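You operate a simulated robot arm through the tools that you are given. There is no shell and no other tool. Be economical: measure what you need, move in short steps, check, and stop when the job is done.

You run a simulated two-armed robot. Do the job below in one go: nothing can be reset, and whatever is moved stays where it is left.

TASK
Put two of the black bands from the top of the bench in the white bag. Then put the purple link on the green plate. Then take the lid off the teal round tub and lay it down on the top of the long table. Then take the green cone on the near shelf under the long table and put it away on the right end of the grey machine table. Then open the white machine drawer. Do these in the order given. Set down upright: green cone.

Only the result counts: the job must be done as asked and must still hold three seconds after the hand-in. Knocking over, shifting, dropping, spilling or breaking anything else fails it. Lids that push on must go on centred and level and be pressed home; caps that screw on are set level and turned clockwise until they are tight.

THE ROBOT
Two 7-joint arms with fingered hands on one trunk, on a base that drives. Base frame: it is fixed to the floor where the robot stands at the start and does not move with it; the origin is under the middle of the robot, x ahead of it, y to its left, z up. Lengths are in mm, angles in degrees, forces in N, time in s.
The left shoulder is at the start at [70, 162, 1271], the right one opposite. Places, roughly: black band (5x4x2 cm) [700, -400, 900]; green cone (6x6x11 cm) [-1800, 1400, 500]; green plate [-2000, 750, 1000]; purple link [750, 0, 1000]; right end of the grey machine table (31x21 cm) [2760, -3920, 780]; teal round tub (8x8x6 cm) [-1800, 1600, 900]; white bag [-1250, 750, 1000]; white machine drawer [500, -5200, 700]. Payload 4 kg a hand.
The tool frame of a hand sits at the grasp point between the pads (the TCP): z along the fingers, y along the line on which they close. The tips reach 26 mm beyond it. Largest opening 132 mm; the body of the gripper starts 73 mm behind the TCP. The gripper is a hand of 4 fingers: y runs from the thumb to the fingers, the wrist lies at [0, 0, -224] in the tool frame, and closing takes about 1.5 s.
Orientation is that of the tool frame in the base frame, as a unit quaternion [w, x, y, z]. With the fingers straight down and closing along the base's y, the tool's x points along the base's -x, its y along +y and its z along -z.

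THE INTERFACE
- The arms move only by the tool send_rows. It takes "left_moves", "right_moves" or both (then of equal length, played together; a hand with none holds still); each is a list of rows, each a list of 6 numbers: the shift along the tool's x, y, z in units of 200 mm (1.0 is 200 mm), then the turn, a rotation vector about the tool's x, y, z in units of 180 degrees (1.0 is 180 degrees). In form: [[x, y, z, ax, ay, az], ...]. A call has 1 to 12 rows; each row is the pose to reach, as a shift and turn from the pose commanded when the call began, along the tool's axes at that moment. "left_fingers" and "right_fingers" are, for a hand that has rows, the gripper command, from -1 (fully open) to 1 (shut), values between in proportion, set as the call begins (left out, the last holds). A call with a number of a shift or a turn outside -1 to 1 is refused whole. A row lasts 0.2 s, in which the tool goes at most 50 mm and 8.6 degrees; a call with a longer step from one row to the next is refused whole, and so is a gripper value outside its range. Where a pose cannot be reached the arm comes as near as it can. A force on the tool above 40 N (or 10 N above the force at the start of the call, whichever is more), or a blocked arm, ends the call early, and 0.2 s more pass. Each finger travels about 45 mm/s and halts on what it meets, pressing with about 27 N; the grip force reading is that of the motor and also rises with nothing between the fingers. The clock runs only during rows and for 0.2 s after the last one: add rows that repeat a pose to give the fingers time. The reply holds the time, the measured pose of the TCP, the force on the tool along the base axes, the opening and the grip force, in the units named above and with some noise, with the torque about the TCP (base axes, N m) and any sound that the robot's microphone picked up.
- Cameras (640 x 400 px; columns grow to the right, rows downward): "scene" is now at [130.7, -21.1, 1489.9]; the picture's right is [-0.23, -0.97, 0.00], its down [-0.70, 0.16, -0.69] and it looks along [0.68, -0.16, -0.72] (base axes); focal length 272 px, centre (320, 200). "left" rides on the left gripper at [-73, 6, -94] in its tool frame; the picture's right is [-0.08, -1.00, 0.00], its down [0.79, -0.06, -0.62] and it looks along [0.61, -0.05, 0.79] (tool axes); focal length 230 px, centre (320, 200). "right" rides on the right gripper at [73, 6, -94] in its tool frame; the picture's right is [-0.08, 1.00, 0.00], its down [-0.79, -0.06, -0.62] and it looks along [-0.61, -0.05, 0.79] (tool axes); focal length 230 px, centre (320, 200). There is no depth. A picture from a camera that has moved, and an enlarged one, comes with that camera's place and axes in the base frame and with its lens. The place of the scene camera against the robot may be out by one fixed shift of up to 12 mm in any direction.
- capture(camera): a new picture of that camera. It takes no simulated time.
- lift_body(by): slides the trunk up (or, below 0, down) by that many mm; the arms and the scene camera ride with it, the base frame stays. It gives what a move gives, with no picture.
- steer(legs): drives the robot by 1 to 6 legs, each [ahead, left, turn to the left] in mm, mm and degrees, along the robot's own axes; the way and the turn of a leg run together, so that a leg with both is an arc; at most 1500 mm and 180 degrees a leg. The arms and the cameras ride along, it lands a little off, and it stops where it bumps. It gives what a move gives.
- set_fingers(finger1, finger2, finger3, thumb_bend, hand): sets how far each is bent, from 0 (flat) to 1 (curled in); at 0.3 the hand is open as for a grip, at 0.7 the pads meet at the TCP. One left out holds its place. A second passes; each finger stops where it meets its share of the squeeze, and holds until it gets a number again. A gripper value or a shape takes the hand back. It gives what a move gives, with no picture; readings hold the bend of each and the force on the fingers (four entries, about 0 where the hand has none), thumb and palm.
- preshape(shape, hand): the hand has 4 fingers and takes this shape, open, in about a second: jaw (thumb against the fingers, like two jaws); tri (thumb and two fingers); tip (a fingertip pinch); poke (one finger out to press); point (the index stretched); flat (the hand flat); cup (the hand cupped); fist (a fist). The gripper value then closes the fingers along that shape, each until it touches; the sizes above hold for jaw. It gives what a move gives, with no picture.
- pan_tilt(pan, tilt): turns the head with the scene camera to pan (to the left, within 86 degrees either way) and tilt (down, from -29 to 69), counted from straight ahead of the robot. It gives what a move gives.
- inspect(camera, box): a new picture of the part [left, top, right, bottom] of that camera's present view, enlarged. It takes no simulated time.
- finish_job(): hands the job in; it is judged then, once.

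Work in short steps. Places have to be worked out from the pictures, the camera data and where the tool is seen: move nearer, look again, correct. Check each grasp and each placing, and mend what went wrong. You have 165 turns and 138 pictures in all, those below and enlarged ones among them. Open the grippers and draw the arms clear of the work before you hand the job in, unless the task says otherwise; then end with one line.

The tools are called after "Emit:" by a JSON object that holds its "method" and its "body". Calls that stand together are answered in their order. send_rows: Moves the arms, as the interface text tells. Its arguments: {"type":"object","properties":{"left_moves":{"type":"array"},"left_fingers":{"type":"number"},"right_moves":{"type":"array"},"right_fingers":{"type":"number"}},"required":[]} The other tools are called the same way: lift_body (by) slides the trunk up or down; preshape (shape, hand) gives the hand a shape; set_fingers (finger1, finger2, finger3, thumb_bend, hand) moves the fingers one by one; steer (legs) drives the base; pan_tilt (pan, tilt) turns the head that bears the scene camera; capture (camera) takes a picture; inspect (camera, box) takes an enlarged picture of a part of a camera's view; finish_job () hands the job in.

At the start:

```text
clock: 0.0
left_eef_pos: [481.6, 50.2, 1209.8]
left_ee_rot: [0.0, 0.0, 1.0, 0.001]
left_wrist_force: [-0.5, -0.2, -0.3]
left_ft_torque: [0.02, -0.01, -0.01]
left_grip_width: 132.2
left_gripper_force: 0.1
left_shape: jaw
left_bend: [0.3, 0.3, 0.3, 0.3]
left_finger forces: [0.0, 0.1, 0.1, 0.0, 0.1, 0.0]
right_eef_pos: [459.3, -318.1, 1171.8]
right_ee_rot: [0.0, 0.0, 1.0, 0.0]
right_wrist_force: [0.2, -0.4, -0.4]
right_ft_torque: [-0.03, 0.01, 0.01]
right_grip_width: 131.8
right_gripper_force: 0.1
right_shape: jaw
right_bend: [0.3, 0.3, 0.3, 0.3]
right_finger forces: [0.1, 0.0, 0.1, 0.0, 0.0, 0.0]
trunk travel left (down, up): [-750.0, 190.0]
robot x, y, heading: [0.3, -0.3, 0.0]
head pan, tilt: [-13.2, 46.0]
```

scene: 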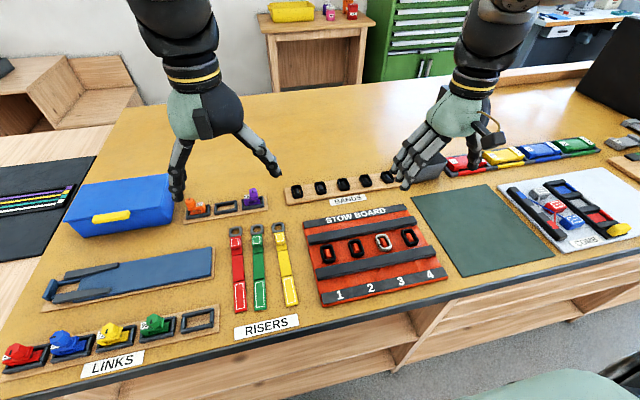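
right: 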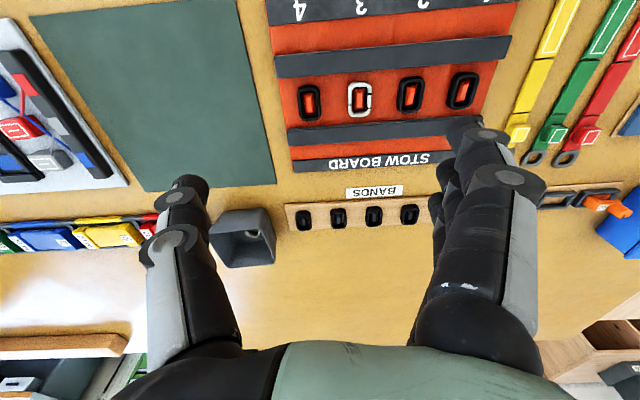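
left: 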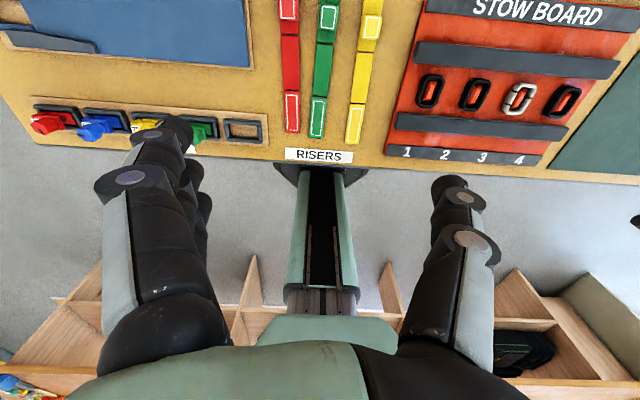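

I'll look at the bands and the purple link more closely before moving.

Emit:
{"method": "inspect", "body": {"camera": "scene", "box": [260, 150, 460, 275]}}

Emit:
{"method": "inspect", "body": {"camera": "scene", "box": [160, 170, 300, 258]}}

```text
3.20 times, centred on (360, 212) of scene
camera zoom: at [130.7, -21.1, 1489.9], right [-0.23, -0.97, 0.0], down [-0.7, 0.16, -0.69], along [0.68, -0.16, -0.72], focal length 870 px, centre (192, 160)
```

zoom: 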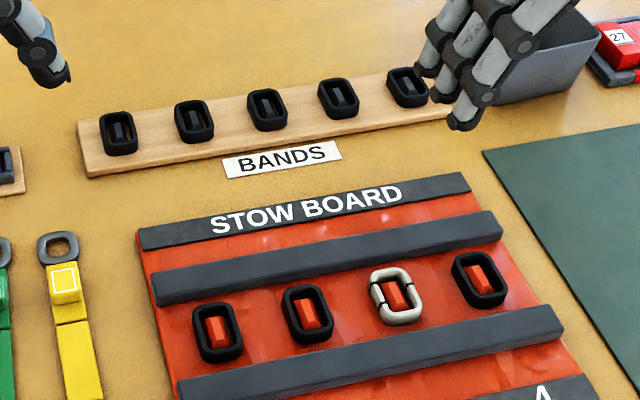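

```text
4.55 times, centred on (230, 214) of scene
camera zoom: at [130.7, -21.1, 1489.9], right [-0.23, -0.97, 0.0], down [-0.7, 0.16, -0.69], along [0.68, -0.16, -0.72], focal length 1236 px, centre (729, 136)
```

zoom: 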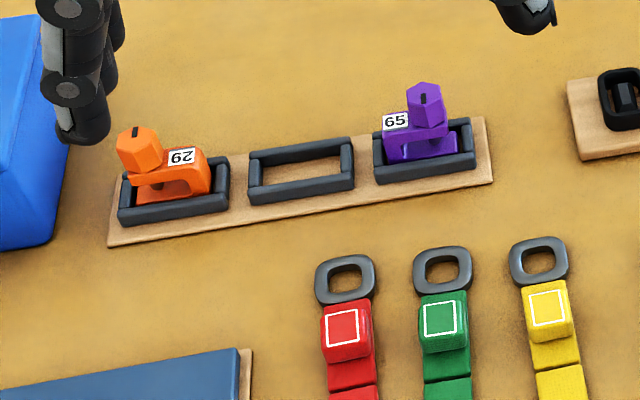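

Five black bands sit on rack posts near x≈703, y≈-86 to -373, with tops around z≈920. I'll drive 150 mm ahead to bring them within reach.

Emit:
{"method": "steer", "body": {"legs": [[150, 0, 0]]}}

Emit:
{"method": "capture", "body": {"camera": "right"}}

Emit:
{"method": "capture", "body": {"camera": "scene"}}

```text
clock: 1.3
left_eef_pos: [542.8, 55.1, 1205.8]
left_ee_rot: [-0.004, -0.011, 1.0, 0.001]
left_wrist_force: [1.0, 0.1, -0.7]
left_ft_torque: [0.01, 0.04, -0.01]
left_grip_width: 131.6
left_gripper_force: 0.2
left_shape: jaw
left_bend: [0.3, 0.3, 0.3, 0.3]
left_finger forces: [0.1, 0.1, 0.0, 0.1, 0.0, 0.0]
right_eef_pos: [527.5, -313.8, 1170.3]
right_ee_rot: [-0.003, -0.01, 1.0, 0.0]
right_wrist_force: [-0.3, 0.4, 1.1]
right_ft_torque: [-0.02, 0.07, 0.01]
right_grip_width: 131.8
right_gripper_force: 0.1
right_shape: jaw
right_bend: [0.3, 0.3, 0.3, 0.3]
right_finger forces: [0.0, 0.1, 0.0, 0.0, 0.0, 0.0]
trunk travel left (down, up): [-750.0, 190.0]
robot x, y, heading: [60.1, -3.0, 1.1]
head pan, tilt: [-13.2, 46.0]
stopped in leg 1: the robot was blocked; the commanded pose is now the measured one
```

```text
132 pictures are left
camera right: at [455.1, -310.1, 1263.5], right [0.06, 1.0, 0.0], down [0.79, -0.04, 0.61], along [0.61, -0.04, -0.79], focal length 230 px, centre (320, 200)
```

right: 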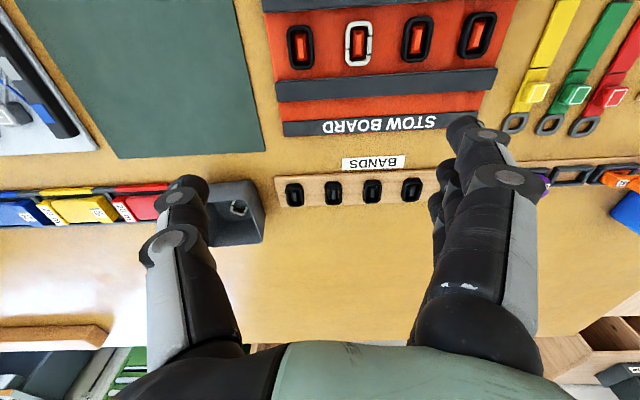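

```text
131 pictures are left
camera scene: at [194.8, -23.1, 1489.3], right [-0.21, -0.98, 0.0], down [-0.71, 0.15, -0.69], along [0.68, -0.14, -0.72], focal length 272 px, centre (320, 200)
```

scene: 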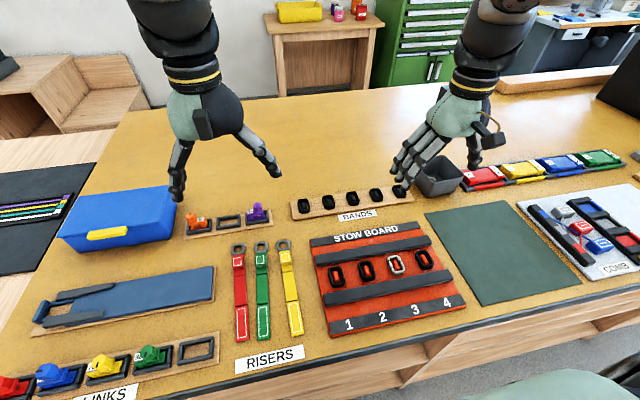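

The robot stopped at x≈60 against the bench, and a second sighting puts the bands at about (704, y, 918). I'll hover both hands over them with a partial opening: right over the band at y≈-303, left over the one at y≈-85.

Emit:
{"method": "send_rows", "body": {"left_moves": [[-0.1, -0.09, 0.1, 0, 0, 0], [-0.2, -0.18, 0.21, 0, 0, 0], [-0.3, -0.27, 0.31, 0, 0, 0], [-0.4, -0.36, 0.42, 0, 0, 0], [-0.5, -0.45, 0.52, 0, 0, 0], [-0.6, -0.53, 0.62, 0, 0, 0], [-0.7, -0.62, 0.73, 0, 0, 0], [-0.79, -0.71, 0.83, 0, 0, 0], [-0.79, -0.71, 0.83, 0, 0, 0]], "right_moves": [[-0.11, 0, 0.08, 0, 0, 0], [-0.22, 0, 0.16, 0, 0, 0], [-0.33, 0.01, 0.24, 0, 0, 0], [-0.44, 0.02, 0.32, 0, 0, 0], [-0.55, 0.02, 0.4, 0, 0, 0], [-0.66, 0.03, 0.48, 0, 0, 0], [-0.77, 0.04, 0.56, 0, 0, 0], [-0.88, 0.04, 0.65, 0, 0, 0], [-0.88, 0.04, 0.65, 0, 0, 0]], "left_fingers": 0, "right_fingers": 0}}

Emit:
{"method": "capture", "body": {"camera": "right"}}

Emit:
{"method": "capture", "body": {"camera": "left"}}

```text
clock: 3.3
left_eef_pos: [695.7, -82.4, 1044.0]
left_ee_rot: [0.0, -0.01, 1.0, 0.0]
left_wrist_force: [-0.4, -0.5, -0.1]
left_ft_torque: [-0.07, -0.03, -0.01]
left_grip_width: 66.9
left_gripper_force: 0.1
left_shape: jaw
left_bend: [0.73, 0.73, 0.73, 0.7]
left_finger forces: [0.0, 0.0, 0.0, 0.0, 0.1, 0.1]
right_eef_pos: [693.1, -304.6, 1045.1]
right_ee_rot: [0.002, -0.01, 1.0, 0.0]
right_wrist_force: [0.2, 0.8, 0.5]
right_ft_torque: [-0.03, -0.05, -0.02]
right_grip_width: 66.7
right_gripper_force: 0.0
right_shape: jaw
right_bend: [0.73, 0.73, 0.73, 0.7]
right_finger forces: [0.0, 0.0, 0.0, 0.0, 0.1, 0.1]
right hand out of reach, approached as far as the arm can: row 8, 9
trunk travel left (down, up): [-750.0, 190.0]
robot x, y, heading: [60.5, -3.7, 1.2]
head pan, tilt: [-13.2, 46.0]
```

```text
130 pictures are left
camera right: at [619.5, -300.8, 1137.6], right [0.06, 1.0, 0.0], down [0.78, -0.05, 0.62], along [0.62, -0.03, -0.79], focal length 230 px, centre (320, 200)
```

right: 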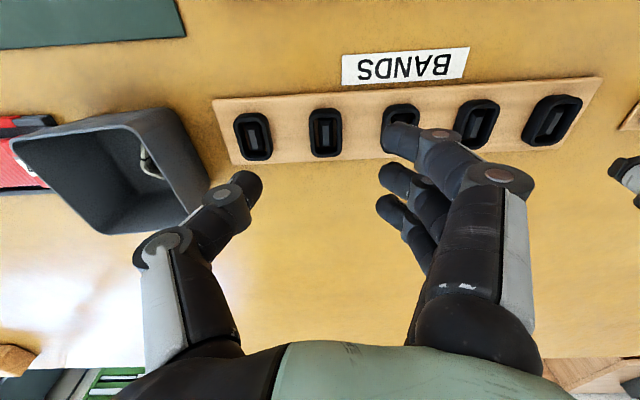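

```text
129 pictures are left
camera left: at [768.4, -75.2, 1138.5], right [0.1, -1.0, 0.0], down [-0.78, -0.08, 0.62], along [-0.61, -0.06, -0.79], focal length 230 px, centre (320, 200)
```

left: 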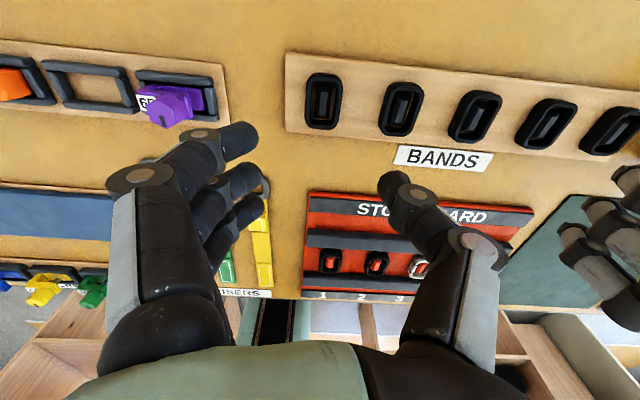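

The hands hover at x≈694 while the bands are near x≈708, and the right hand is at its reach limit. Lowering the trunk 60 mm will gain reach.

Emit:
{"method": "lift_body", "body": {"by": -70}}

Emit:
{"method": "send_rows", "body": {"left_moves": [[-0.04, -0.01, 0, 0, 0, 0], [-0.075, -0.015, 0, 0, 0, 0], [-0.075, -0.015, 0, 0, 0, 0]], "right_moves": [[-0.04, 0.01, 0, 0, 0, 0], [-0.07, 0.01, 0, 0, 0, 0], [-0.07, 0.01, 0, 0, 0, 0]]}}

Emit:
{"method": "capture", "body": {"camera": "right"}}

Emit:
{"method": "capture", "body": {"camera": "left"}}

```text
clock: 4.3
left_eef_pos: [697.7, -81.9, 972.9]
left_ee_rot: [0.0, -0.01, 1.0, -0.001]
left_wrist_force: [-0.4, -0.1, 0.0]
left_ft_torque: [0.0, 0.0, -0.01]
left_grip_width: 66.8
left_gripper_force: 0.2
left_shape: jaw
left_bend: [0.73, 0.73, 0.73, 0.7]
left_finger forces: [0.0, 0.0, 0.0, 0.1, 0.0, 0.1]
right_eef_pos: [695.0, -305.5, 973.8]
right_ee_rot: [0.002, -0.011, 1.0, 0.001]
right_wrist_force: [0.4, 0.4, -0.1]
right_ft_torque: [0.0, 0.0, 0.02]
right_grip_width: 66.7
right_gripper_force: 0.1
right_shape: jaw
right_bend: [0.73, 0.73, 0.73, 0.7]
right_finger forces: [0.0, 0.0, 0.1, 0.1, 0.1, 0.1]
trunk travel left (down, up): [-680.0, 260.0]
robot x, y, heading: [56.3, -6.1, 1.2]
head pan, tilt: [-13.2, 46.0]
```

```text
clock: 5.1
left_eef_pos: [704.1, -78.3, 972.0]
left_ee_rot: [-0.001, -0.01, 1.0, -0.001]
left_wrist_force: [0.7, -0.3, -0.2]
left_ft_torque: [-0.01, -0.02, -0.02]
left_grip_width: 66.5
left_gripper_force: 0.1
left_shape: jaw
left_bend: [0.73, 0.73, 0.73, 0.7]
left_finger forces: [0.1, 0.0, 0.0, 0.0, 0.0, 0.0]
left hand out of reach, approached as far as the arm can: row 1, 2, 3
right_eef_pos: [694.5, -306.6, 972.6]
right_ee_rot: [0.0, -0.009, 1.0, 0.001]
right_wrist_force: [-0.3, -0.4, -0.3]
right_ft_torque: [-0.02, -0.03, 0.03]
right_grip_width: 66.4
right_gripper_force: 0.0
right_shape: jaw
right_bend: [0.73, 0.73, 0.73, 0.7]
right_finger forces: [0.1, 0.0, 0.1, 0.0, 0.0, 0.0]
right hand out of reach, approached as far as the arm can: row 1, 2, 3
trunk travel left (down, up): [-680.0, 260.0]
robot x, y, heading: [56.4, -8.4, 1.1]
head pan, tilt: [-13.2, 46.0]
```

```text
128 pictures are left
camera right: at [621.3, -301.9, 1066.1], right [0.06, 1.0, 0.0], down [0.79, -0.05, 0.62], along [0.62, -0.03, -0.79], focal length 230 px, centre (320, 200)
```

right: 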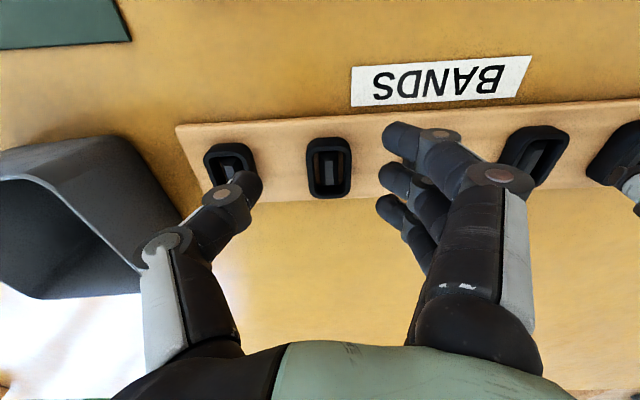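

```text
127 pictures are left
camera left: at [776.5, -70.9, 1066.5], right [0.1, -1.0, 0.0], down [-0.78, -0.07, 0.62], along [-0.61, -0.06, -0.79], focal length 230 px, centre (320, 200)
```

left: 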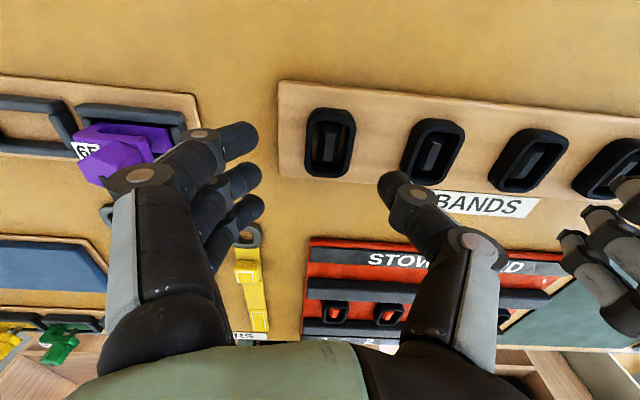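

Both hands are at their reach limit. I'll tilt the fingers 15° forward to bring the wrists back and shift the TCPs onto the bands at about (708,-298) and (711,-84).

Emit:
{"method": "send_rows", "body": {"left_moves": [[0, -0.01, 0, 0, -0.03, 0], [0, -0.02, 0, 0, -0.06, 0], [-0.02, -0.03, 0, 0, -0.09, 0], [-0.04, -0.03, 0, 0, -0.09, 0], [-0.04, -0.03, 0, 0, -0.09, 0]], "right_moves": [[0, 0.01, 0, 0, -0.03, 0], [0, 0.02, 0, 0, -0.06, 0], [-0.02, 0.03, 0, 0, -0.09, 0], [-0.05, 0.03, 0, 0, -0.09, 0], [-0.05, 0.03, 0, 0, -0.09, 0]]}}

Emit:
{"method": "capture", "body": {"camera": "right"}}

Emit:
{"method": "capture", "body": {"camera": "left"}}

```text
clock: 6.3
left_eef_pos: [711.7, -84.6, 972.4]
left_ee_rot: [0.141, -0.01, 0.99, 0.0]
left_wrist_force: [-0.1, -1.1, -0.3]
left_ft_torque: [0.0, -0.02, -0.01]
left_grip_width: 66.5
left_gripper_force: 0.2
left_shape: jaw
left_bend: [0.73, 0.73, 0.73, 0.7]
left_finger forces: [0.0, 0.0, 0.0, 0.0, 0.1, 0.0]
right_eef_pos: [703.8, -301.6, 973.8]
right_ee_rot: [0.142, -0.01, 0.99, 0.002]
right_wrist_force: [-0.2, 1.3, -0.3]
right_ft_torque: [-0.01, 0.01, 0.05]
right_grip_width: 66.5
right_gripper_force: 0.2
right_shape: jaw
right_bend: [0.73, 0.73, 0.73, 0.7]
right_finger forces: [0.0, 0.1, 0.0, 0.1, 0.1, 0.0]
trunk travel left (down, up): [-680.0, 260.0]
robot x, y, heading: [60.9, -3.7, 1.3]
head pan, tilt: [-13.2, 46.0]
```

```text
126 pictures are left
camera right: at [607.5, -296.8, 1042.5], right [0.05, 1.0, 0.02], down [0.58, -0.05, 0.81], along [0.81, -0.03, -0.58], focal length 230 px, centre (320, 200)
```

right: 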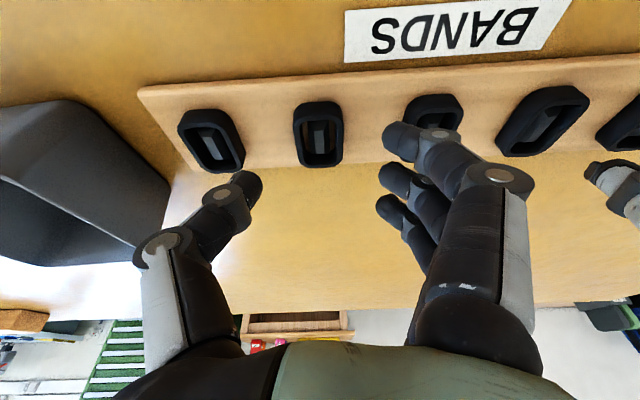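

```text
125 pictures are left
camera left: at [755.6, -79.0, 1083.5], right [0.1, -1.0, 0.02], down [-0.92, -0.08, 0.37], along [-0.37, -0.06, -0.93], focal length 230 px, centre (320, 200)
```

left: 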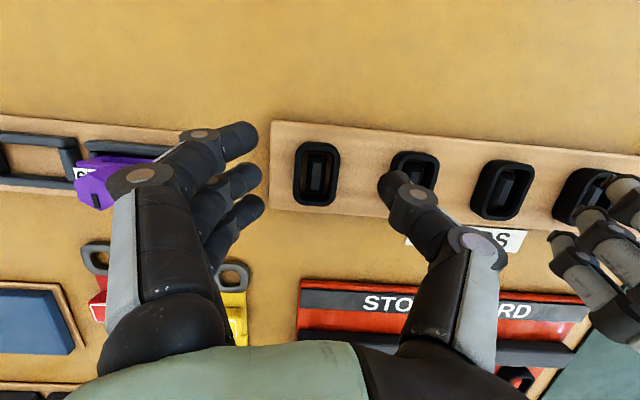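

Both hands are aligned. I'll descend 38 mm vertically with the opening narrowed to about 58 mm.

Emit:
{"method": "send_rows", "body": {"left_moves": [[0.013, 0, 0.045, 0, 0, 0], [0.026, 0, 0.09, 0, 0, 0], [0.04, 0, 0.135, 0, 0, 0], [0.053, 0, 0.182, 0, 0, 0], [0.053, 0, 0.182, 0, 0, 0]], "right_moves": [[0.01, 0, 0.046, 0, 0, 0], [0.02, 0, 0.093, 0, 0, 0], [0.03, 0, 0.14, 0, 0, 0], [0.039, 0.0, 0.187, 0, 0, 0], [0.039, 0.0, 0.187, 0, 0, 0]], "left_fingers": 0.12, "right_fingers": 0.12}}

Emit:
{"method": "capture", "body": {"camera": "right"}}

Emit:
{"method": "capture", "body": {"camera": "left"}}

```text
clock: 7.5
left_eef_pos: [711.1, -83.3, 939.6]
left_ee_rot: [0.145, -0.011, 0.989, 0.0]
left_wrist_force: [5.6, 1.5, 20.8]
left_ft_torque: [0.78, 0.23, -0.16]
left_grip_width: 58.9
left_gripper_force: 0.0
left_shape: jaw
left_bend: [0.73, 0.73, 0.76, 0.7]
left_finger forces: [0.1, 0.0, 20.9, 0.1, 0.0, 0.0]
right_eef_pos: [707.2, -298.4, 940.8]
right_ee_rot: [0.147, -0.01, 0.989, 0.002]
right_wrist_force: [5.5, 2.5, 26.7]
right_ft_torque: [0.96, 0.37, -0.22]
right_grip_width: 58.9
right_gripper_force: 0.1
right_shape: jaw
right_bend: [0.77, 0.73, 0.73, 0.7]
right_finger forces: [25.8, 0.1, 0.0, 0.1, 0.1, 0.1]
trunk travel left (down, up): [-680.0, 260.0]
robot x, y, heading: [59.6, -3.1, 1.2]
head pan, tilt: [-13.2, 46.0]
```

```text
124 pictures are left
camera right: at [610.5, -294.2, 1009.3], right [0.05, 1.0, 0.03], down [0.57, -0.05, 0.82], along [0.82, -0.03, -0.57], focal length 230 px, centre (320, 200)
```

right: 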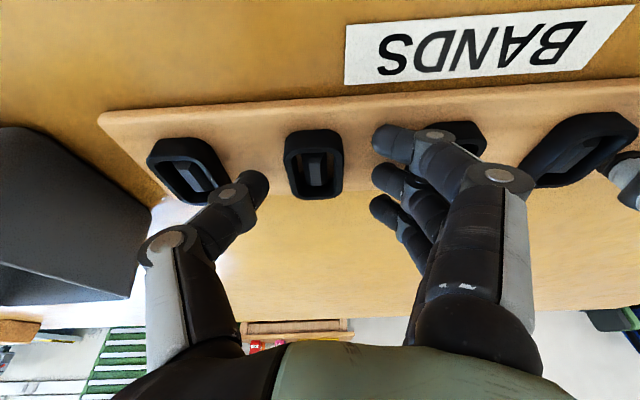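

```text
123 pictures are left
camera left: at [753.5, -76.2, 1051.1], right [0.1, -0.99, 0.03], down [-0.93, -0.08, 0.37], along [-0.36, -0.06, -0.93], focal length 230 px, centre (320, 200)
```

left: 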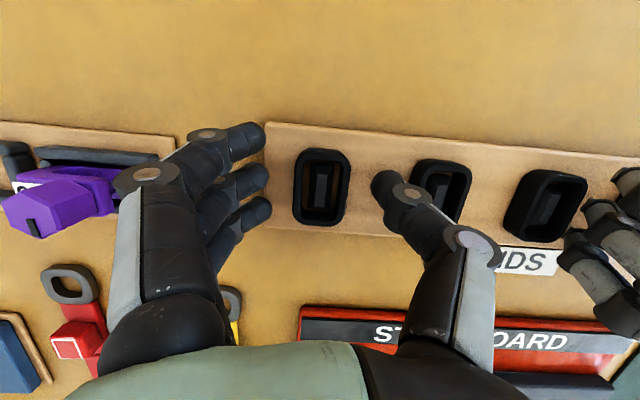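

One finger of each hand touches the rack board, so the depth is right. I'll back off 3 mm and close on the bands.

Emit:
{"method": "send_rows", "body": {"left_moves": [[-0.004, 0, 0.165, 0, 0, 0], [-0.004, 0, -0.015, 0, 0, 0]], "right_moves": [[-0.004, 0, -0.015, 0, 0, 0], [-0.004, 0, -0.015, 0, 0, 0]]}}

```text
clock: 7.8
left_eef_pos: [714.4, -84.6, 937.8]
left_ee_rot: [0.149, -0.014, 0.989, -0.003]
left_wrist_force: [-8.9, 2.1, 28.8]
left_ft_torque: [1.09, 0.77, 0.25]
left_grip_width: 58.7
left_gripper_force: 0.1
left_shape: jaw
left_bend: [0.73, 0.73, 0.77, 0.7]
left_finger forces: [0.0, 0.1, 28.2, 0.0, 0.1, 0.1]
right_eef_pos: [704.8, -298.7, 941.4]
right_ee_rot: [0.148, -0.01, 0.989, 0.003]
right_wrist_force: [-4.0, 0.4, 13.5]
right_ft_torque: [0.46, 0.44, 0.12]
right_grip_width: 58.5
right_gripper_force: 0.0
right_shape: jaw
right_bend: [0.75, 0.73, 0.73, 0.7]
right_finger forces: [13.3, 0.1, 0.0, 0.1, 0.1, 0.1]
trunk travel left (down, up): [-680.0, 260.0]
robot x, y, heading: [56.9, -3.9, 1.3]
head pan, tilt: [-13.2, 46.0]
stopped in row 1 (left hand): the force on the tool passed its limit (the readings are from after the stop); the commanded pose is now the measured one
```

I mistyped a left-hand row, which pressed the finger on the board, and the force limit stopped it. I'll raise both hands a few mm.

Emit:
{"method": "send_rows", "body": {"left_moves": [[-0.004, 0, -0.02, 0, 0, 0], [0.004, 0, -0.025, 0, 0, 0], [0.004, 0, -0.025, 0, 0, 0]], "right_moves": [[-0.006, 0, -0.01, 0, 0, 0], [-0.012, 0, -0.015, 0, 0, 0], [-0.012, 0, -0.015, 0, 0, 0]]}}

Emit:
{"method": "capture", "body": {"camera": "left"}}

```text
clock: 8.6
left_eef_pos: [713.1, -84.1, 939.2]
left_ee_rot: [0.146, -0.013, 0.989, -0.001]
left_wrist_force: [5.8, 2.6, 20.3]
left_ft_torque: [0.83, 0.22, -0.31]
left_grip_width: 58.7
left_gripper_force: 0.1
left_shape: jaw
left_bend: [0.73, 0.73, 0.76, 0.7]
left_finger forces: [0.0, 0.0, 21.0, 0.0, 0.1, 0.1]
right_eef_pos: [708.6, -298.8, 942.0]
right_ee_rot: [0.145, -0.009, 0.989, 0.002]
right_wrist_force: [-2.4, 0.9, 10.1]
right_ft_torque: [0.37, 0.31, 0.11]
right_grip_width: 58.4
right_gripper_force: 0.1
right_shape: jaw
right_bend: [0.75, 0.73, 0.73, 0.7]
right_finger forces: [10.4, 0.0, 0.0, 0.0, 0.0, 0.0]
trunk travel left (down, up): [-680.0, 260.0]
robot x, y, heading: [58.6, -7.6, 1.2]
head pan, tilt: [-13.2, 46.0]
```

```text
122 pictures are left
camera left: at [755.2, -76.9, 1050.9], right [0.1, -0.99, 0.03], down [-0.93, -0.08, 0.36], along [-0.36, -0.06, -0.93], focal length 230 px, centre (320, 200)
```

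left: 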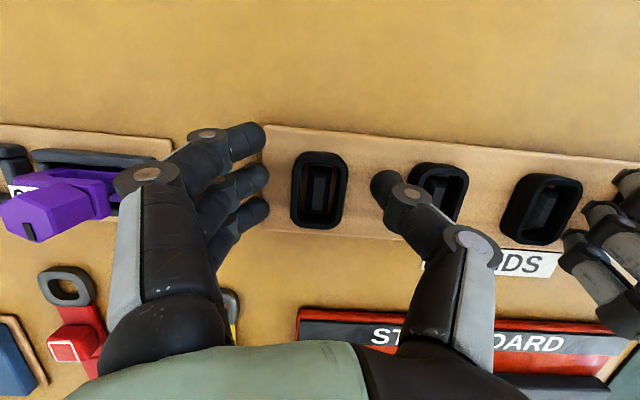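

Fingers straddle the band well. I'll raise slightly and close both hands.

Emit:
{"method": "send_rows", "body": {"left_moves": [[0, 0, -0.02, 0, 0, 0], [0, 0, -0.02, 0, 0, 0], [0, 0, -0.02, 0, 0, 0], [0, 0, -0.02, 0, 0, 0], [0, 0, -0.02, 0, 0, 0], [0, 0, -0.02, 0, 0, 0], [0, 0, -0.02, 0, 0, 0], [0, 0, -0.02, 0, 0, 0]], "right_moves": [[0, 0, -0.01, 0, 0, 0], [0, 0, -0.01, 0, 0, 0], [0, 0, -0.01, 0, 0, 0], [0, 0, -0.01, 0, 0, 0], [0, 0, -0.01, 0, 0, 0], [0, 0, -0.01, 0, 0, 0], [0, 0, -0.01, 0, 0, 0], [0, 0, -0.01, 0, 0, 0]], "left_fingers": 1, "right_fingers": 1}}

Emit:
{"method": "capture", "body": {"camera": "left"}}

Emit:
{"method": "capture", "body": {"camera": "right"}}

```text
clock: 10.4
left_eef_pos: [710.7, -86.1, 940.4]
left_ee_rot: [0.142, -0.011, 0.99, -0.001]
left_wrist_force: [-6.4, 2.5, 7.9]
left_ft_torque: [0.54, 0.36, 0.1]
left_grip_width: 25.2
left_gripper_force: 27.2
left_shape: jaw
left_bend: [0.73, 0.72, 0.74, 0.71]
left_finger forces: [0.0, 14.2, 17.0, 0.1, 20.2, 0.0]
right_eef_pos: [709.6, -301.7, 944.1]
right_ee_rot: [0.145, -0.009, 0.989, 0.003]
right_wrist_force: [2.0, -2.9, 4.9]
right_ft_torque: [0.0, -0.03, -0.06]
right_grip_width: 19.1
right_gripper_force: 27.0
right_shape: jaw
right_bend: [0.75, 0.72, 0.68, 0.7]
right_finger forces: [4.7, 13.9, 0.0, 0.0, 19.3, 0.1]
trunk travel left (down, up): [-680.0, 260.0]
robot x, y, heading: [58.7, -4.9, 1.4]
head pan, tilt: [-13.2, 46.0]
```

```text
121 pictures are left
camera left: at [754.1, -78.7, 1052.2], right [0.1, -0.99, 0.03], down [-0.93, -0.08, 0.37], along [-0.37, -0.06, -0.93], focal length 230 px, centre (320, 200)
```

left: 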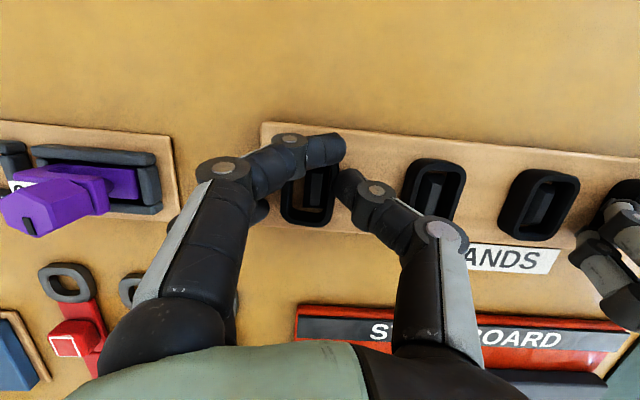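

```text
120 pictures are left
camera right: at [612.1, -296.4, 1012.2], right [0.06, 1.0, 0.02], down [0.58, -0.05, 0.82], along [0.82, -0.03, -0.58], focal length 230 px, centre (320, 200)
```

right: 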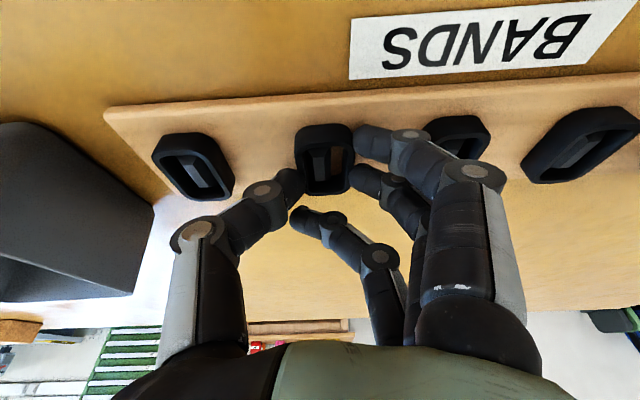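

Both hands show contact: thumb about 20 N, middle finger about 14 N. I'll lift gently to test the grips.

Emit:
{"method": "send_rows", "body": {"left_moves": [[-0.02, 0, -0.07, 0, 0, 0], [-0.04, 0, -0.14, 0, 0, 0], [-0.06, 0, -0.21, 0, 0, 0], [-0.08, 0, -0.28, 0, 0, 0], [-0.08, 0, -0.28, 0, 0, 0]], "right_moves": [[-0.02, 0, -0.07, 0, 0, 0], [-0.04, 0, -0.14, 0, 0, 0], [-0.06, 0, -0.21, 0, 0, 0], [-0.08, 0, -0.28, 0, 0, 0], [-0.08, 0, -0.28, 0, 0, 0]]}}

Emit:
{"method": "capture", "body": {"camera": "left"}}

Emit:
{"method": "capture", "body": {"camera": "right"}}

```text
clock: 11.6
left_eef_pos: [713.1, -84.5, 997.8]
left_ee_rot: [0.143, -0.013, 0.99, -0.001]
left_wrist_force: [-0.4, -0.1, 0.2]
left_ft_torque: [0.01, 0.02, 0.04]
left_grip_width: 21.8
left_gripper_force: 27.1
left_shape: jaw
left_bend: [0.73, 0.71, 0.75, 0.71]
left_finger forces: [0.0, 14.4, 5.2, 0.1, 19.6, 0.1]
right_eef_pos: [711.0, -300.8, 1001.8]
right_ee_rot: [0.144, -0.01, 0.99, 0.003]
right_wrist_force: [-0.1, 0.4, -0.3]
right_ft_torque: [-0.01, 0.02, 0.01]
right_grip_width: 17.0
right_gripper_force: 27.1
right_shape: jaw
right_bend: [0.74, 0.71, 0.68, 0.71]
right_finger forces: [8.2, 18.7, 0.0, 0.0, 17.5, 0.0]
trunk travel left (down, up): [-680.0, 260.0]
robot x, y, heading: [60.3, -5.7, 1.3]
head pan, tilt: [-13.2, 46.0]
```

```text
119 pictures are left
camera left: at [756.1, -77.4, 1108.9], right [0.1, -0.99, 0.03], down [-0.93, -0.08, 0.37], along [-0.37, -0.06, -0.93], focal length 230 px, centre (320, 200)
```

left: 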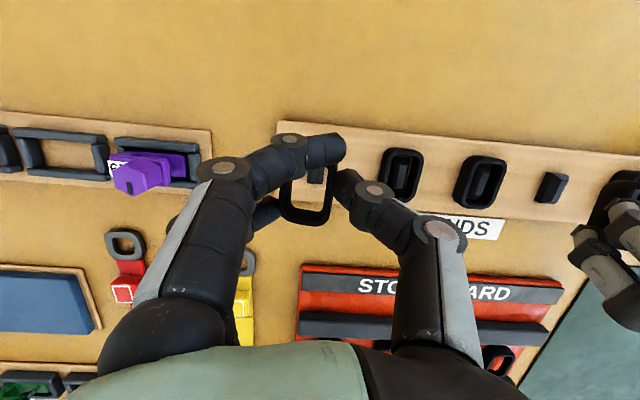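

```text
118 pictures are left
camera right: at [614.7, -297.0, 1069.4], right [0.06, 1.0, 0.02], down [0.58, -0.05, 0.81], along [0.81, -0.03, -0.58], focal length 230 px, centre (320, 200)
```

right: 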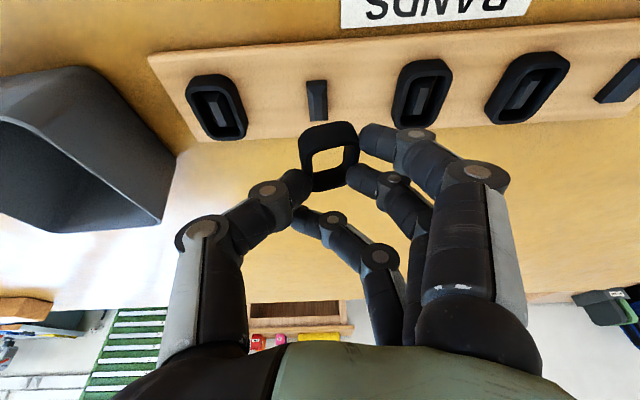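

Both bands are held clear of their posts. I'll draw both arms up and back, then reverse from the bench.

Emit:
{"method": "send_rows", "body": {"left_moves": [[0, 0, -0.12, 0, 0, 0], [0.05, 0, -0.24, 0, 0, 0], [0.15, 0, -0.36, 0, 0, 0], [0.27, 0, -0.48, 0, 0, 0], [0.4, 0, -0.6, 0, 0, 0], [0.55, 0, -0.68, 0, 0, 0], [0.72, 0, -0.73, 0, 0, 0], [0.72, 0, -0.73, 0, 0, 0]], "right_moves": [[0, 0, -0.12, 0, 0, 0], [0.05, 0, -0.24, 0, 0, 0], [0.15, 0, -0.36, 0, 0, 0], [0.27, 0, -0.48, 0, 0, 0], [0.4, 0, -0.6, 0, 0, 0], [0.55, 0, -0.68, 0, 0, 0], [0.72, 0, -0.73, 0, 0, 0], [0.72, 0, -0.73, 0, 0, 0]]}}

Emit:
{"method": "steer", "body": {"legs": [[-350, 0, 0]]}}

Emit:
{"method": "pan_tilt", "body": {"pan": 86, "tilt": 25}}

Emit:
{"method": "capture", "body": {"camera": "scene"}}

```text
clock: 13.4
left_eef_pos: [534.8, -88.9, 1094.7]
left_ee_rot: [0.142, -0.013, 0.99, -0.001]
left_wrist_force: [-0.3, 0.3, -0.4]
left_ft_torque: [0.02, 0.05, 0.01]
left_grip_width: 22.1
left_gripper_force: 27.1
left_shape: jaw
left_bend: [0.73, 0.71, 0.75, 0.71]
left_finger forces: [0.0, 14.4, 5.1, 0.0, 19.7, 0.0]
right_eef_pos: [531.6, -305.8, 1099.7]
right_ee_rot: [0.142, -0.008, 0.99, 0.003]
right_wrist_force: [1.2, 0.1, 0.4]
right_ft_torque: [-0.02, 0.02, -0.02]
right_grip_width: 16.7
right_gripper_force: 26.6
right_shape: jaw
right_bend: [0.74, 0.71, 0.68, 0.71]
right_finger forces: [8.2, 17.9, 0.1, 0.0, 17.7, 0.0]
trunk travel left (down, up): [-680.0, 260.0]
robot x, y, heading: [56.6, -9.9, 1.1]
head pan, tilt: [-13.2, 46.0]
```

```text
clock: 15.7
left_eef_pos: [184.2, -96.6, 1095.9]
left_ee_rot: [0.142, -0.011, 0.99, -0.001]
left_wrist_force: [0.1, 1.1, 0.6]
left_ft_torque: [-0.01, 0.0, -0.01]
left_grip_width: 22.2
left_gripper_force: 27.0
left_shape: jaw
left_bend: [0.73, 0.71, 0.75, 0.71]
left_finger forces: [0.1, 14.4, 5.1, 0.0, 19.6, 0.0]
right_eef_pos: [179.8, -314.0, 1100.3]
right_ee_rot: [0.143, -0.008, 0.99, 0.003]
right_wrist_force: [0.1, 0.0, -0.1]
right_ft_torque: [-0.02, -0.04, 0.01]
right_grip_width: 17.0
right_gripper_force: 27.0
right_shape: jaw
right_bend: [0.74, 0.71, 0.68, 0.71]
right_finger forces: [8.2, 17.9, 0.0, 0.0, 17.6, 0.0]
trunk travel left (down, up): [-680.0, 260.0]
robot x, y, heading: [-290.0, -13.9, 1.1]
head pan, tilt: [-13.2, 46.0]
```

```text
clock: 17.5
left_eef_pos: [182.8, -96.1, 1095.6]
left_ee_rot: [0.143, -0.011, 0.99, -0.001]
left_wrist_force: [-0.2, 0.3, 0.5]
left_ft_torque: [0.01, 0.02, 0.02]
left_grip_width: 21.8
left_gripper_force: 27.1
left_shape: jaw
left_bend: [0.73, 0.71, 0.75, 0.71]
left_finger forces: [0.0, 14.5, 5.0, 0.1, 19.5, 0.1]
right_eef_pos: [180.1, -313.9, 1100.9]
right_ee_rot: [0.144, -0.008, 0.99, 0.002]
right_wrist_force: [-0.4, -0.3, -0.7]
right_ft_torque: [0.01, 0.01, 0.02]
right_grip_width: 16.8
right_gripper_force: 26.7
right_shape: jaw
right_bend: [0.74, 0.71, 0.68, 0.71]
right_finger forces: [8.2, 17.8, 0.1, 0.0, 17.7, 0.0]
trunk travel left (down, up): [-680.0, 260.0]
robot x, y, heading: [-288.5, -13.9, 1.0]
head pan, tilt: [85.9, 25.0]
```

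```text
117 pictures are left
camera scene: at [-234.7, 77.5, 1451.9], right [1.0, -0.05, 0.0], down [-0.02, -0.42, -0.91], along [0.05, 0.91, -0.42], focal length 272 px, centre (320, 200)
```

scene: 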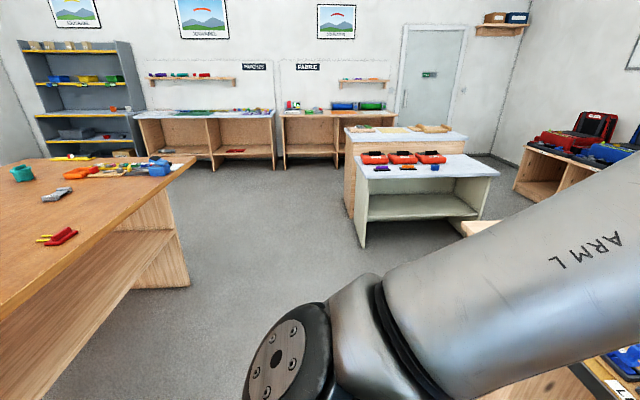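

The long table's near edge runs along x≈-1020 behind me, and the floor in between is clear. I'll turn left to face it.

Emit:
{"method": "steer", "body": {"legs": [[0, 0, 90], [0, 0, 89]]}}

Emit:
{"method": "pan_tilt", "body": {"pan": -20, "tilt": 35}}

Emit:
{"method": "capture", "body": {"camera": "scene"}}

```text
clock: 25.5
left_eef_pos: [-766.3, 80.7, 1096.7]
left_ee_rot: [-0.002, 0.99, 0.002, -0.143]
left_wrist_force: [-0.1, 0.2, -0.2]
left_ft_torque: [0.0, 0.0, 0.01]
left_grip_width: 21.9
left_gripper_force: 26.6
left_shape: jaw
left_bend: [0.73, 0.71, 0.75, 0.71]
left_finger forces: [0.0, 14.5, 5.0, 0.0, 19.5, 0.0]
right_eef_pos: [-758.1, 296.7, 1100.3]
right_ee_rot: [0.002, 0.99, 0.0, -0.144]
right_wrist_force: [0.1, -0.5, 0.1]
right_ft_torque: [0.0, 0.0, -0.01]
right_grip_width: 16.8
right_gripper_force: 26.5
right_shape: jaw
right_bend: [0.74, 0.71, 0.68, 0.71]
right_finger forces: [7.9, 13.9, 0.0, 0.0, 17.0, 0.1]
trunk travel left (down, up): [-680.0, 260.0]
robot x, y, heading: [-294.8, -15.1, 179.9]
head pan, tilt: [85.9, 25.0]
```

```text
clock: 27.3
left_eef_pos: [-765.5, 80.2, 1096.2]
left_ee_rot: [-0.002, 0.99, 0.002, -0.143]
left_wrist_force: [0.3, 0.0, -0.6]
left_ft_torque: [0.01, 0.03, 0.03]
left_grip_width: 22.1
left_gripper_force: 26.4
left_shape: jaw
left_bend: [0.73, 0.71, 0.75, 0.71]
left_finger forces: [0.0, 14.5, 5.0, 0.1, 19.5, 0.0]
right_eef_pos: [-759.3, 297.1, 1100.8]
right_ee_rot: [0.001, 0.99, 0.0, -0.143]
right_wrist_force: [0.5, 0.5, -1.1]
right_ft_torque: [0.01, 0.02, 0.01]
right_grip_width: 16.8
right_gripper_force: 26.9
right_shape: jaw
right_bend: [0.74, 0.71, 0.68, 0.71]
right_finger forces: [7.8, 13.9, 0.1, 0.0, 17.0, 0.0]
trunk travel left (down, up): [-680.0, 260.0]
robot x, y, heading: [-292.4, -7.8, 180.1]
head pan, tilt: [-20.0, 35.0]
```

```text
116 pictures are left
camera scene: at [-422.9, 15.0, 1436.1], right [0.34, 0.94, 0.0], down [0.54, -0.2, -0.82], along [-0.77, 0.28, -0.57], focal length 272 px, centre (320, 200)
```

scene: 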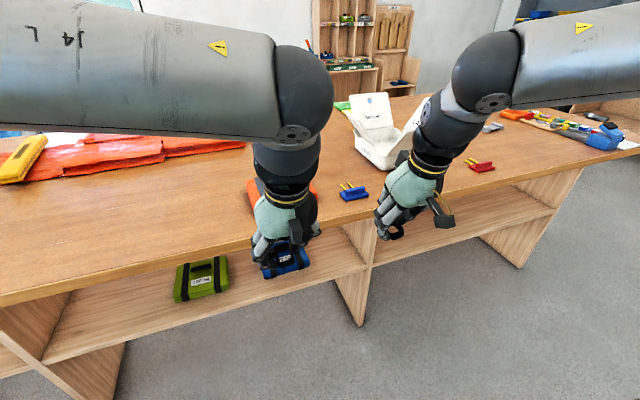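

The white bag stands on the long table beyond the right hand. I'll raise the trunk and slide right to face it, then look.

Emit:
{"method": "lift_body", "body": {"by": 150}}

Emit:
{"method": "steer", "body": {"legs": [[0, -650, 0]]}}

Emit:
{"method": "pan_tilt", "body": {"pan": 0, "tilt": 38}}

Emit:
{"method": "capture", "body": {"camera": "scene"}}

```text
clock: 29.1
left_eef_pos: [-765.2, 80.8, 1246.1]
left_ee_rot: [-0.003, 0.99, 0.002, -0.143]
left_wrist_force: [0.1, -0.2, -0.5]
left_ft_torque: [0.0, 0.0, -0.01]
left_grip_width: 21.8
left_gripper_force: 26.6
left_shape: jaw
left_bend: [0.73, 0.71, 0.75, 0.71]
left_finger forces: [0.0, 14.5, 5.1, 0.0, 19.5, 0.0]
right_eef_pos: [-758.5, 297.0, 1250.1]
right_ee_rot: [0.002, 0.99, -0.002, -0.143]
right_wrist_force: [-0.5, 0.3, -1.3]
right_ft_torque: [-0.04, 0.01, 0.01]
right_grip_width: 16.8
right_gripper_force: 27.3
right_shape: jaw
right_bend: [0.74, 0.71, 0.68, 0.71]
right_finger forces: [7.8, 14.0, 0.1, 0.1, 17.0, 0.0]
trunk travel left (down, up): [-830.0, 110.0]
robot x, y, heading: [-288.6, -11.5, 179.9]
head pan, tilt: [-20.0, 35.0]
```

```text
clock: 32.6
left_eef_pos: [-764.1, 716.8, 1246.7]
left_ee_rot: [-0.003, 0.99, 0.001, -0.142]
left_wrist_force: [0.0, 0.4, 0.6]
left_ft_torque: [0.01, -0.01, -0.01]
left_grip_width: 21.9
left_gripper_force: 27.2
left_shape: jaw
left_bend: [0.73, 0.71, 0.75, 0.71]
left_finger forces: [0.0, 14.6, 5.1, 0.1, 19.5, 0.0]
right_eef_pos: [-755.4, 932.6, 1250.6]
right_ee_rot: [0.0, 0.99, -0.002, -0.143]
right_wrist_force: [-0.2, -0.8, -1.4]
right_ft_torque: [0.03, 0.03, -0.01]
right_grip_width: 16.8
right_gripper_force: 27.1
right_shape: jaw
right_bend: [0.74, 0.71, 0.68, 0.71]
right_finger forces: [7.8, 13.8, 0.0, 0.0, 17.0, 0.1]
trunk travel left (down, up): [-830.0, 110.0]
robot x, y, heading: [-294.5, 624.6, 179.8]
head pan, tilt: [-20.0, 35.0]
```

```text
clock: 33.4
left_eef_pos: [-764.7, 717.7, 1248.0]
left_ee_rot: [-0.002, 0.99, 0.001, -0.142]
left_wrist_force: [-0.3, 0.0, -0.6]
left_ft_torque: [0.0, -0.02, -0.01]
left_grip_width: 21.9
left_gripper_force: 27.0
left_shape: jaw
left_bend: [0.73, 0.71, 0.75, 0.71]
left_finger forces: [0.0, 14.6, 5.0, 0.1, 19.5, 0.1]
right_eef_pos: [-756.8, 934.5, 1249.6]
right_ee_rot: [0.001, 0.99, -0.002, -0.143]
right_wrist_force: [-0.2, 0.5, -0.1]
right_ft_torque: [0.01, 0.0, 0.0]
right_grip_width: 16.7
right_gripper_force: 27.0
right_shape: jaw
right_bend: [0.74, 0.71, 0.68, 0.71]
right_finger forces: [7.9, 13.8, 0.1, 0.0, 17.0, 0.1]
trunk travel left (down, up): [-830.0, 110.0]
robot x, y, heading: [-292.1, 624.6, 179.9]
head pan, tilt: [0.0, 38.0]
```

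```text
115 pictures are left
camera scene: at [-425.2, 622.2, 1581.6], right [0.0, 1.0, 0.0], down [0.62, 0.0, -0.79], along [-0.79, 0.0, -0.62], focal length 272 px, centre (320, 200)
```

scene: 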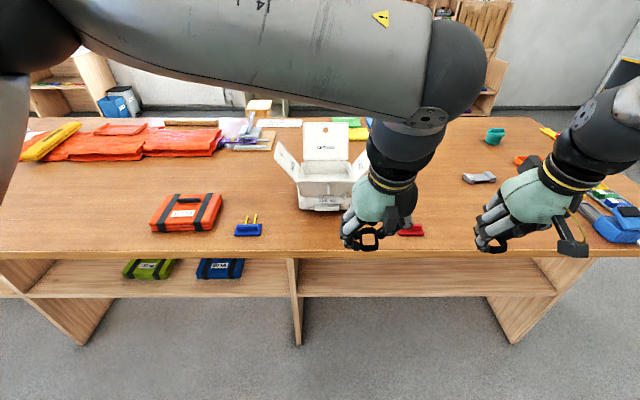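

The bag is a white open box-like bag with flaps, near (-1300, 640). I'll take a closer look before approaching.

Emit:
{"method": "inspect", "body": {"camera": "scene", "box": [250, 100, 410, 220]}}

Emit:
{"method": "steer", "body": {"legs": [[300, 0, 0]]}}

Emit:
{"method": "capture", "body": {"camera": "scene"}}

Emit:
{"method": "capture", "body": {"camera": "right"}}

```text
3.33 times, centred on (330, 160) of scene
camera zoom: at [-425.2, 622.2, 1581.6], right [0.0, 1.0, 0.0], down [0.62, 0.0, -0.79], along [-0.79, 0.0, -0.62], focal length 906 px, centre (287, 333)
```

zoom: 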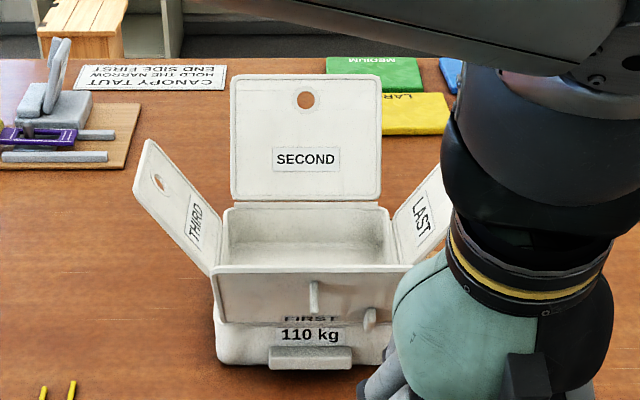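

```text
clock: 35.5
left_eef_pos: [-1069.8, 720.8, 1246.9]
left_ee_rot: [-0.003, 0.99, 0.0, -0.143]
left_wrist_force: [0.2, 0.1, 0.3]
left_ft_torque: [0.01, 0.0, 0.02]
left_grip_width: 21.8
left_gripper_force: 27.3
left_shape: jaw
left_bend: [0.73, 0.71, 0.75, 0.71]
left_finger forces: [0.0, 14.6, 5.0, 0.1, 19.5, 0.1]
right_eef_pos: [-1060.2, 938.3, 1252.7]
right_ee_rot: [0.001, 0.99, -0.003, -0.144]
right_wrist_force: [0.8, 0.0, -0.5]
right_ft_torque: [0.01, 0.02, -0.01]
right_grip_width: 16.9
right_gripper_force: 26.9
right_shape: jaw
right_bend: [0.74, 0.71, 0.68, 0.71]
right_finger forces: [7.8, 13.9, 0.0, 0.0, 17.0, 0.0]
trunk travel left (down, up): [-830.0, 110.0]
robot x, y, heading: [-602.3, 622.0, 179.5]
head pan, tilt: [0.0, 38.0]
```

```text
113 pictures are left
camera scene: at [-729.5, 623.1, 1581.9], right [0.01, 1.0, 0.0], down [0.61, 0.0, -0.79], along [-0.79, 0.0, -0.61], focal length 272 px, centre (320, 200)
```

scene: 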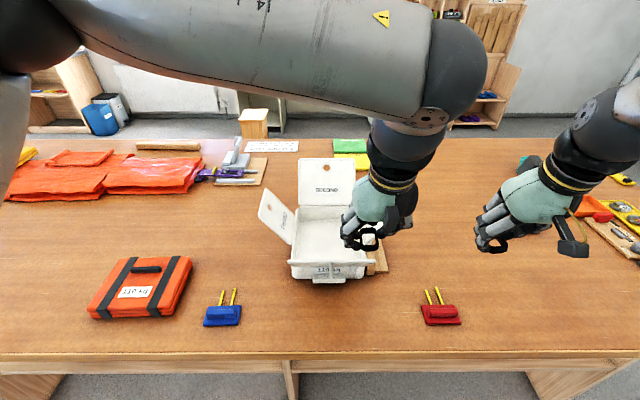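

```text
112 pictures are left
camera right: at [-963.4, 931.1, 1319.9], right [-0.08, -1.0, 0.02], down [-0.57, 0.07, 0.82], along [-0.81, 0.05, -0.58], focal length 230 px, centre (320, 200)
```

right: 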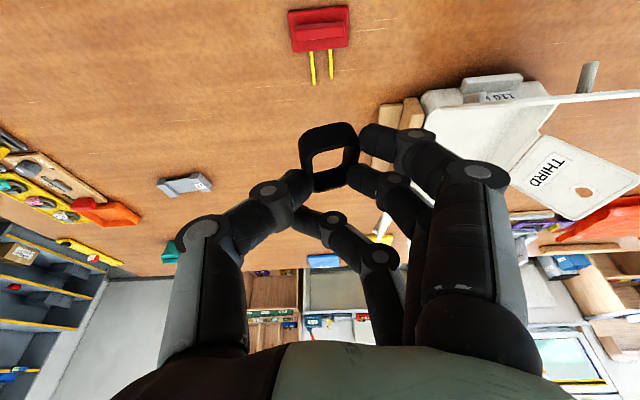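

I need a clear view of the box rim geometry, so I'll zoom in.

Emit:
{"method": "inspect", "body": {"camera": "scene", "box": [240, 140, 420, 300]}}

Emit:
{"method": "capture", "body": {"camera": "left"}}

```text
2.50 times, centred on (330, 220) of scene
camera zoom: at [-729.5, 623.1, 1581.9], right [0.01, 1.0, 0.0], down [0.61, 0.0, -0.79], along [-0.79, 0.0, -0.61], focal length 680 px, centre (295, 150)
```

zoom: 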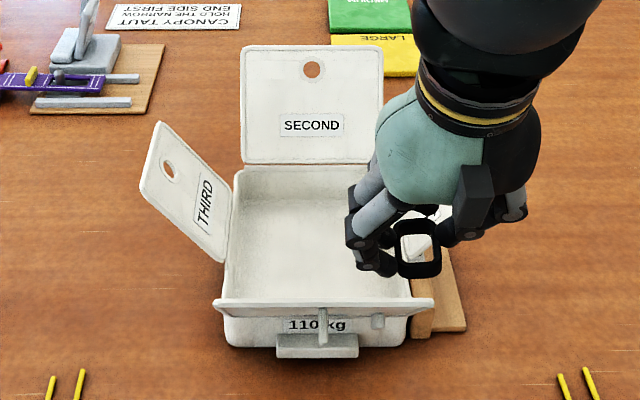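

```text
110 pictures are left
camera left: at [-1112.7, 714.5, 1358.9], right [-0.07, 1.0, 0.03], down [0.93, 0.06, 0.37], along [0.37, 0.05, -0.93], focal length 230 px, centre (320, 200)
```

left: 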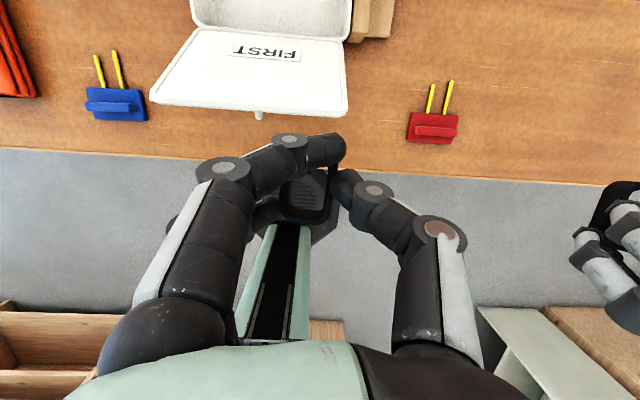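

The box opening spans roughly x −1205…−1460 and y 545…745, with the rim near z≈980 and a front flap tip at about (−1113, z 1114). I'll drive 120 mm closer.

Emit:
{"method": "steer", "body": {"legs": [[120, 0, 0]]}}

```text
clock: 36.8
left_eef_pos: [-1187.2, 722.8, 1247.3]
left_ee_rot: [-0.005, 0.989, -0.003, -0.144]
left_wrist_force: [1.5, 0.8, 0.3]
left_ft_torque: [-0.04, 0.02, 0.0]
left_grip_width: 21.9
left_gripper_force: 27.3
left_shape: jaw
left_bend: [0.73, 0.71, 0.75, 0.71]
left_finger forces: [0.1, 14.6, 5.0, 0.0, 19.4, 0.0]
right_eef_pos: [-1178.3, 938.7, 1251.8]
right_ee_rot: [-0.001, 0.989, -0.005, -0.145]
right_wrist_force: [0.2, 0.6, 0.2]
right_ft_torque: [0.01, 0.0, 0.0]
right_grip_width: 16.8
right_gripper_force: 26.8
right_shape: jaw
right_bend: [0.74, 0.71, 0.68, 0.71]
right_finger forces: [7.8, 13.9, 0.1, 0.1, 17.0, 0.0]
trunk travel left (down, up): [-830.0, 110.0]
robot x, y, heading: [-717.4, 628.7, 179.4]
head pan, tilt: [0.0, 38.0]
```

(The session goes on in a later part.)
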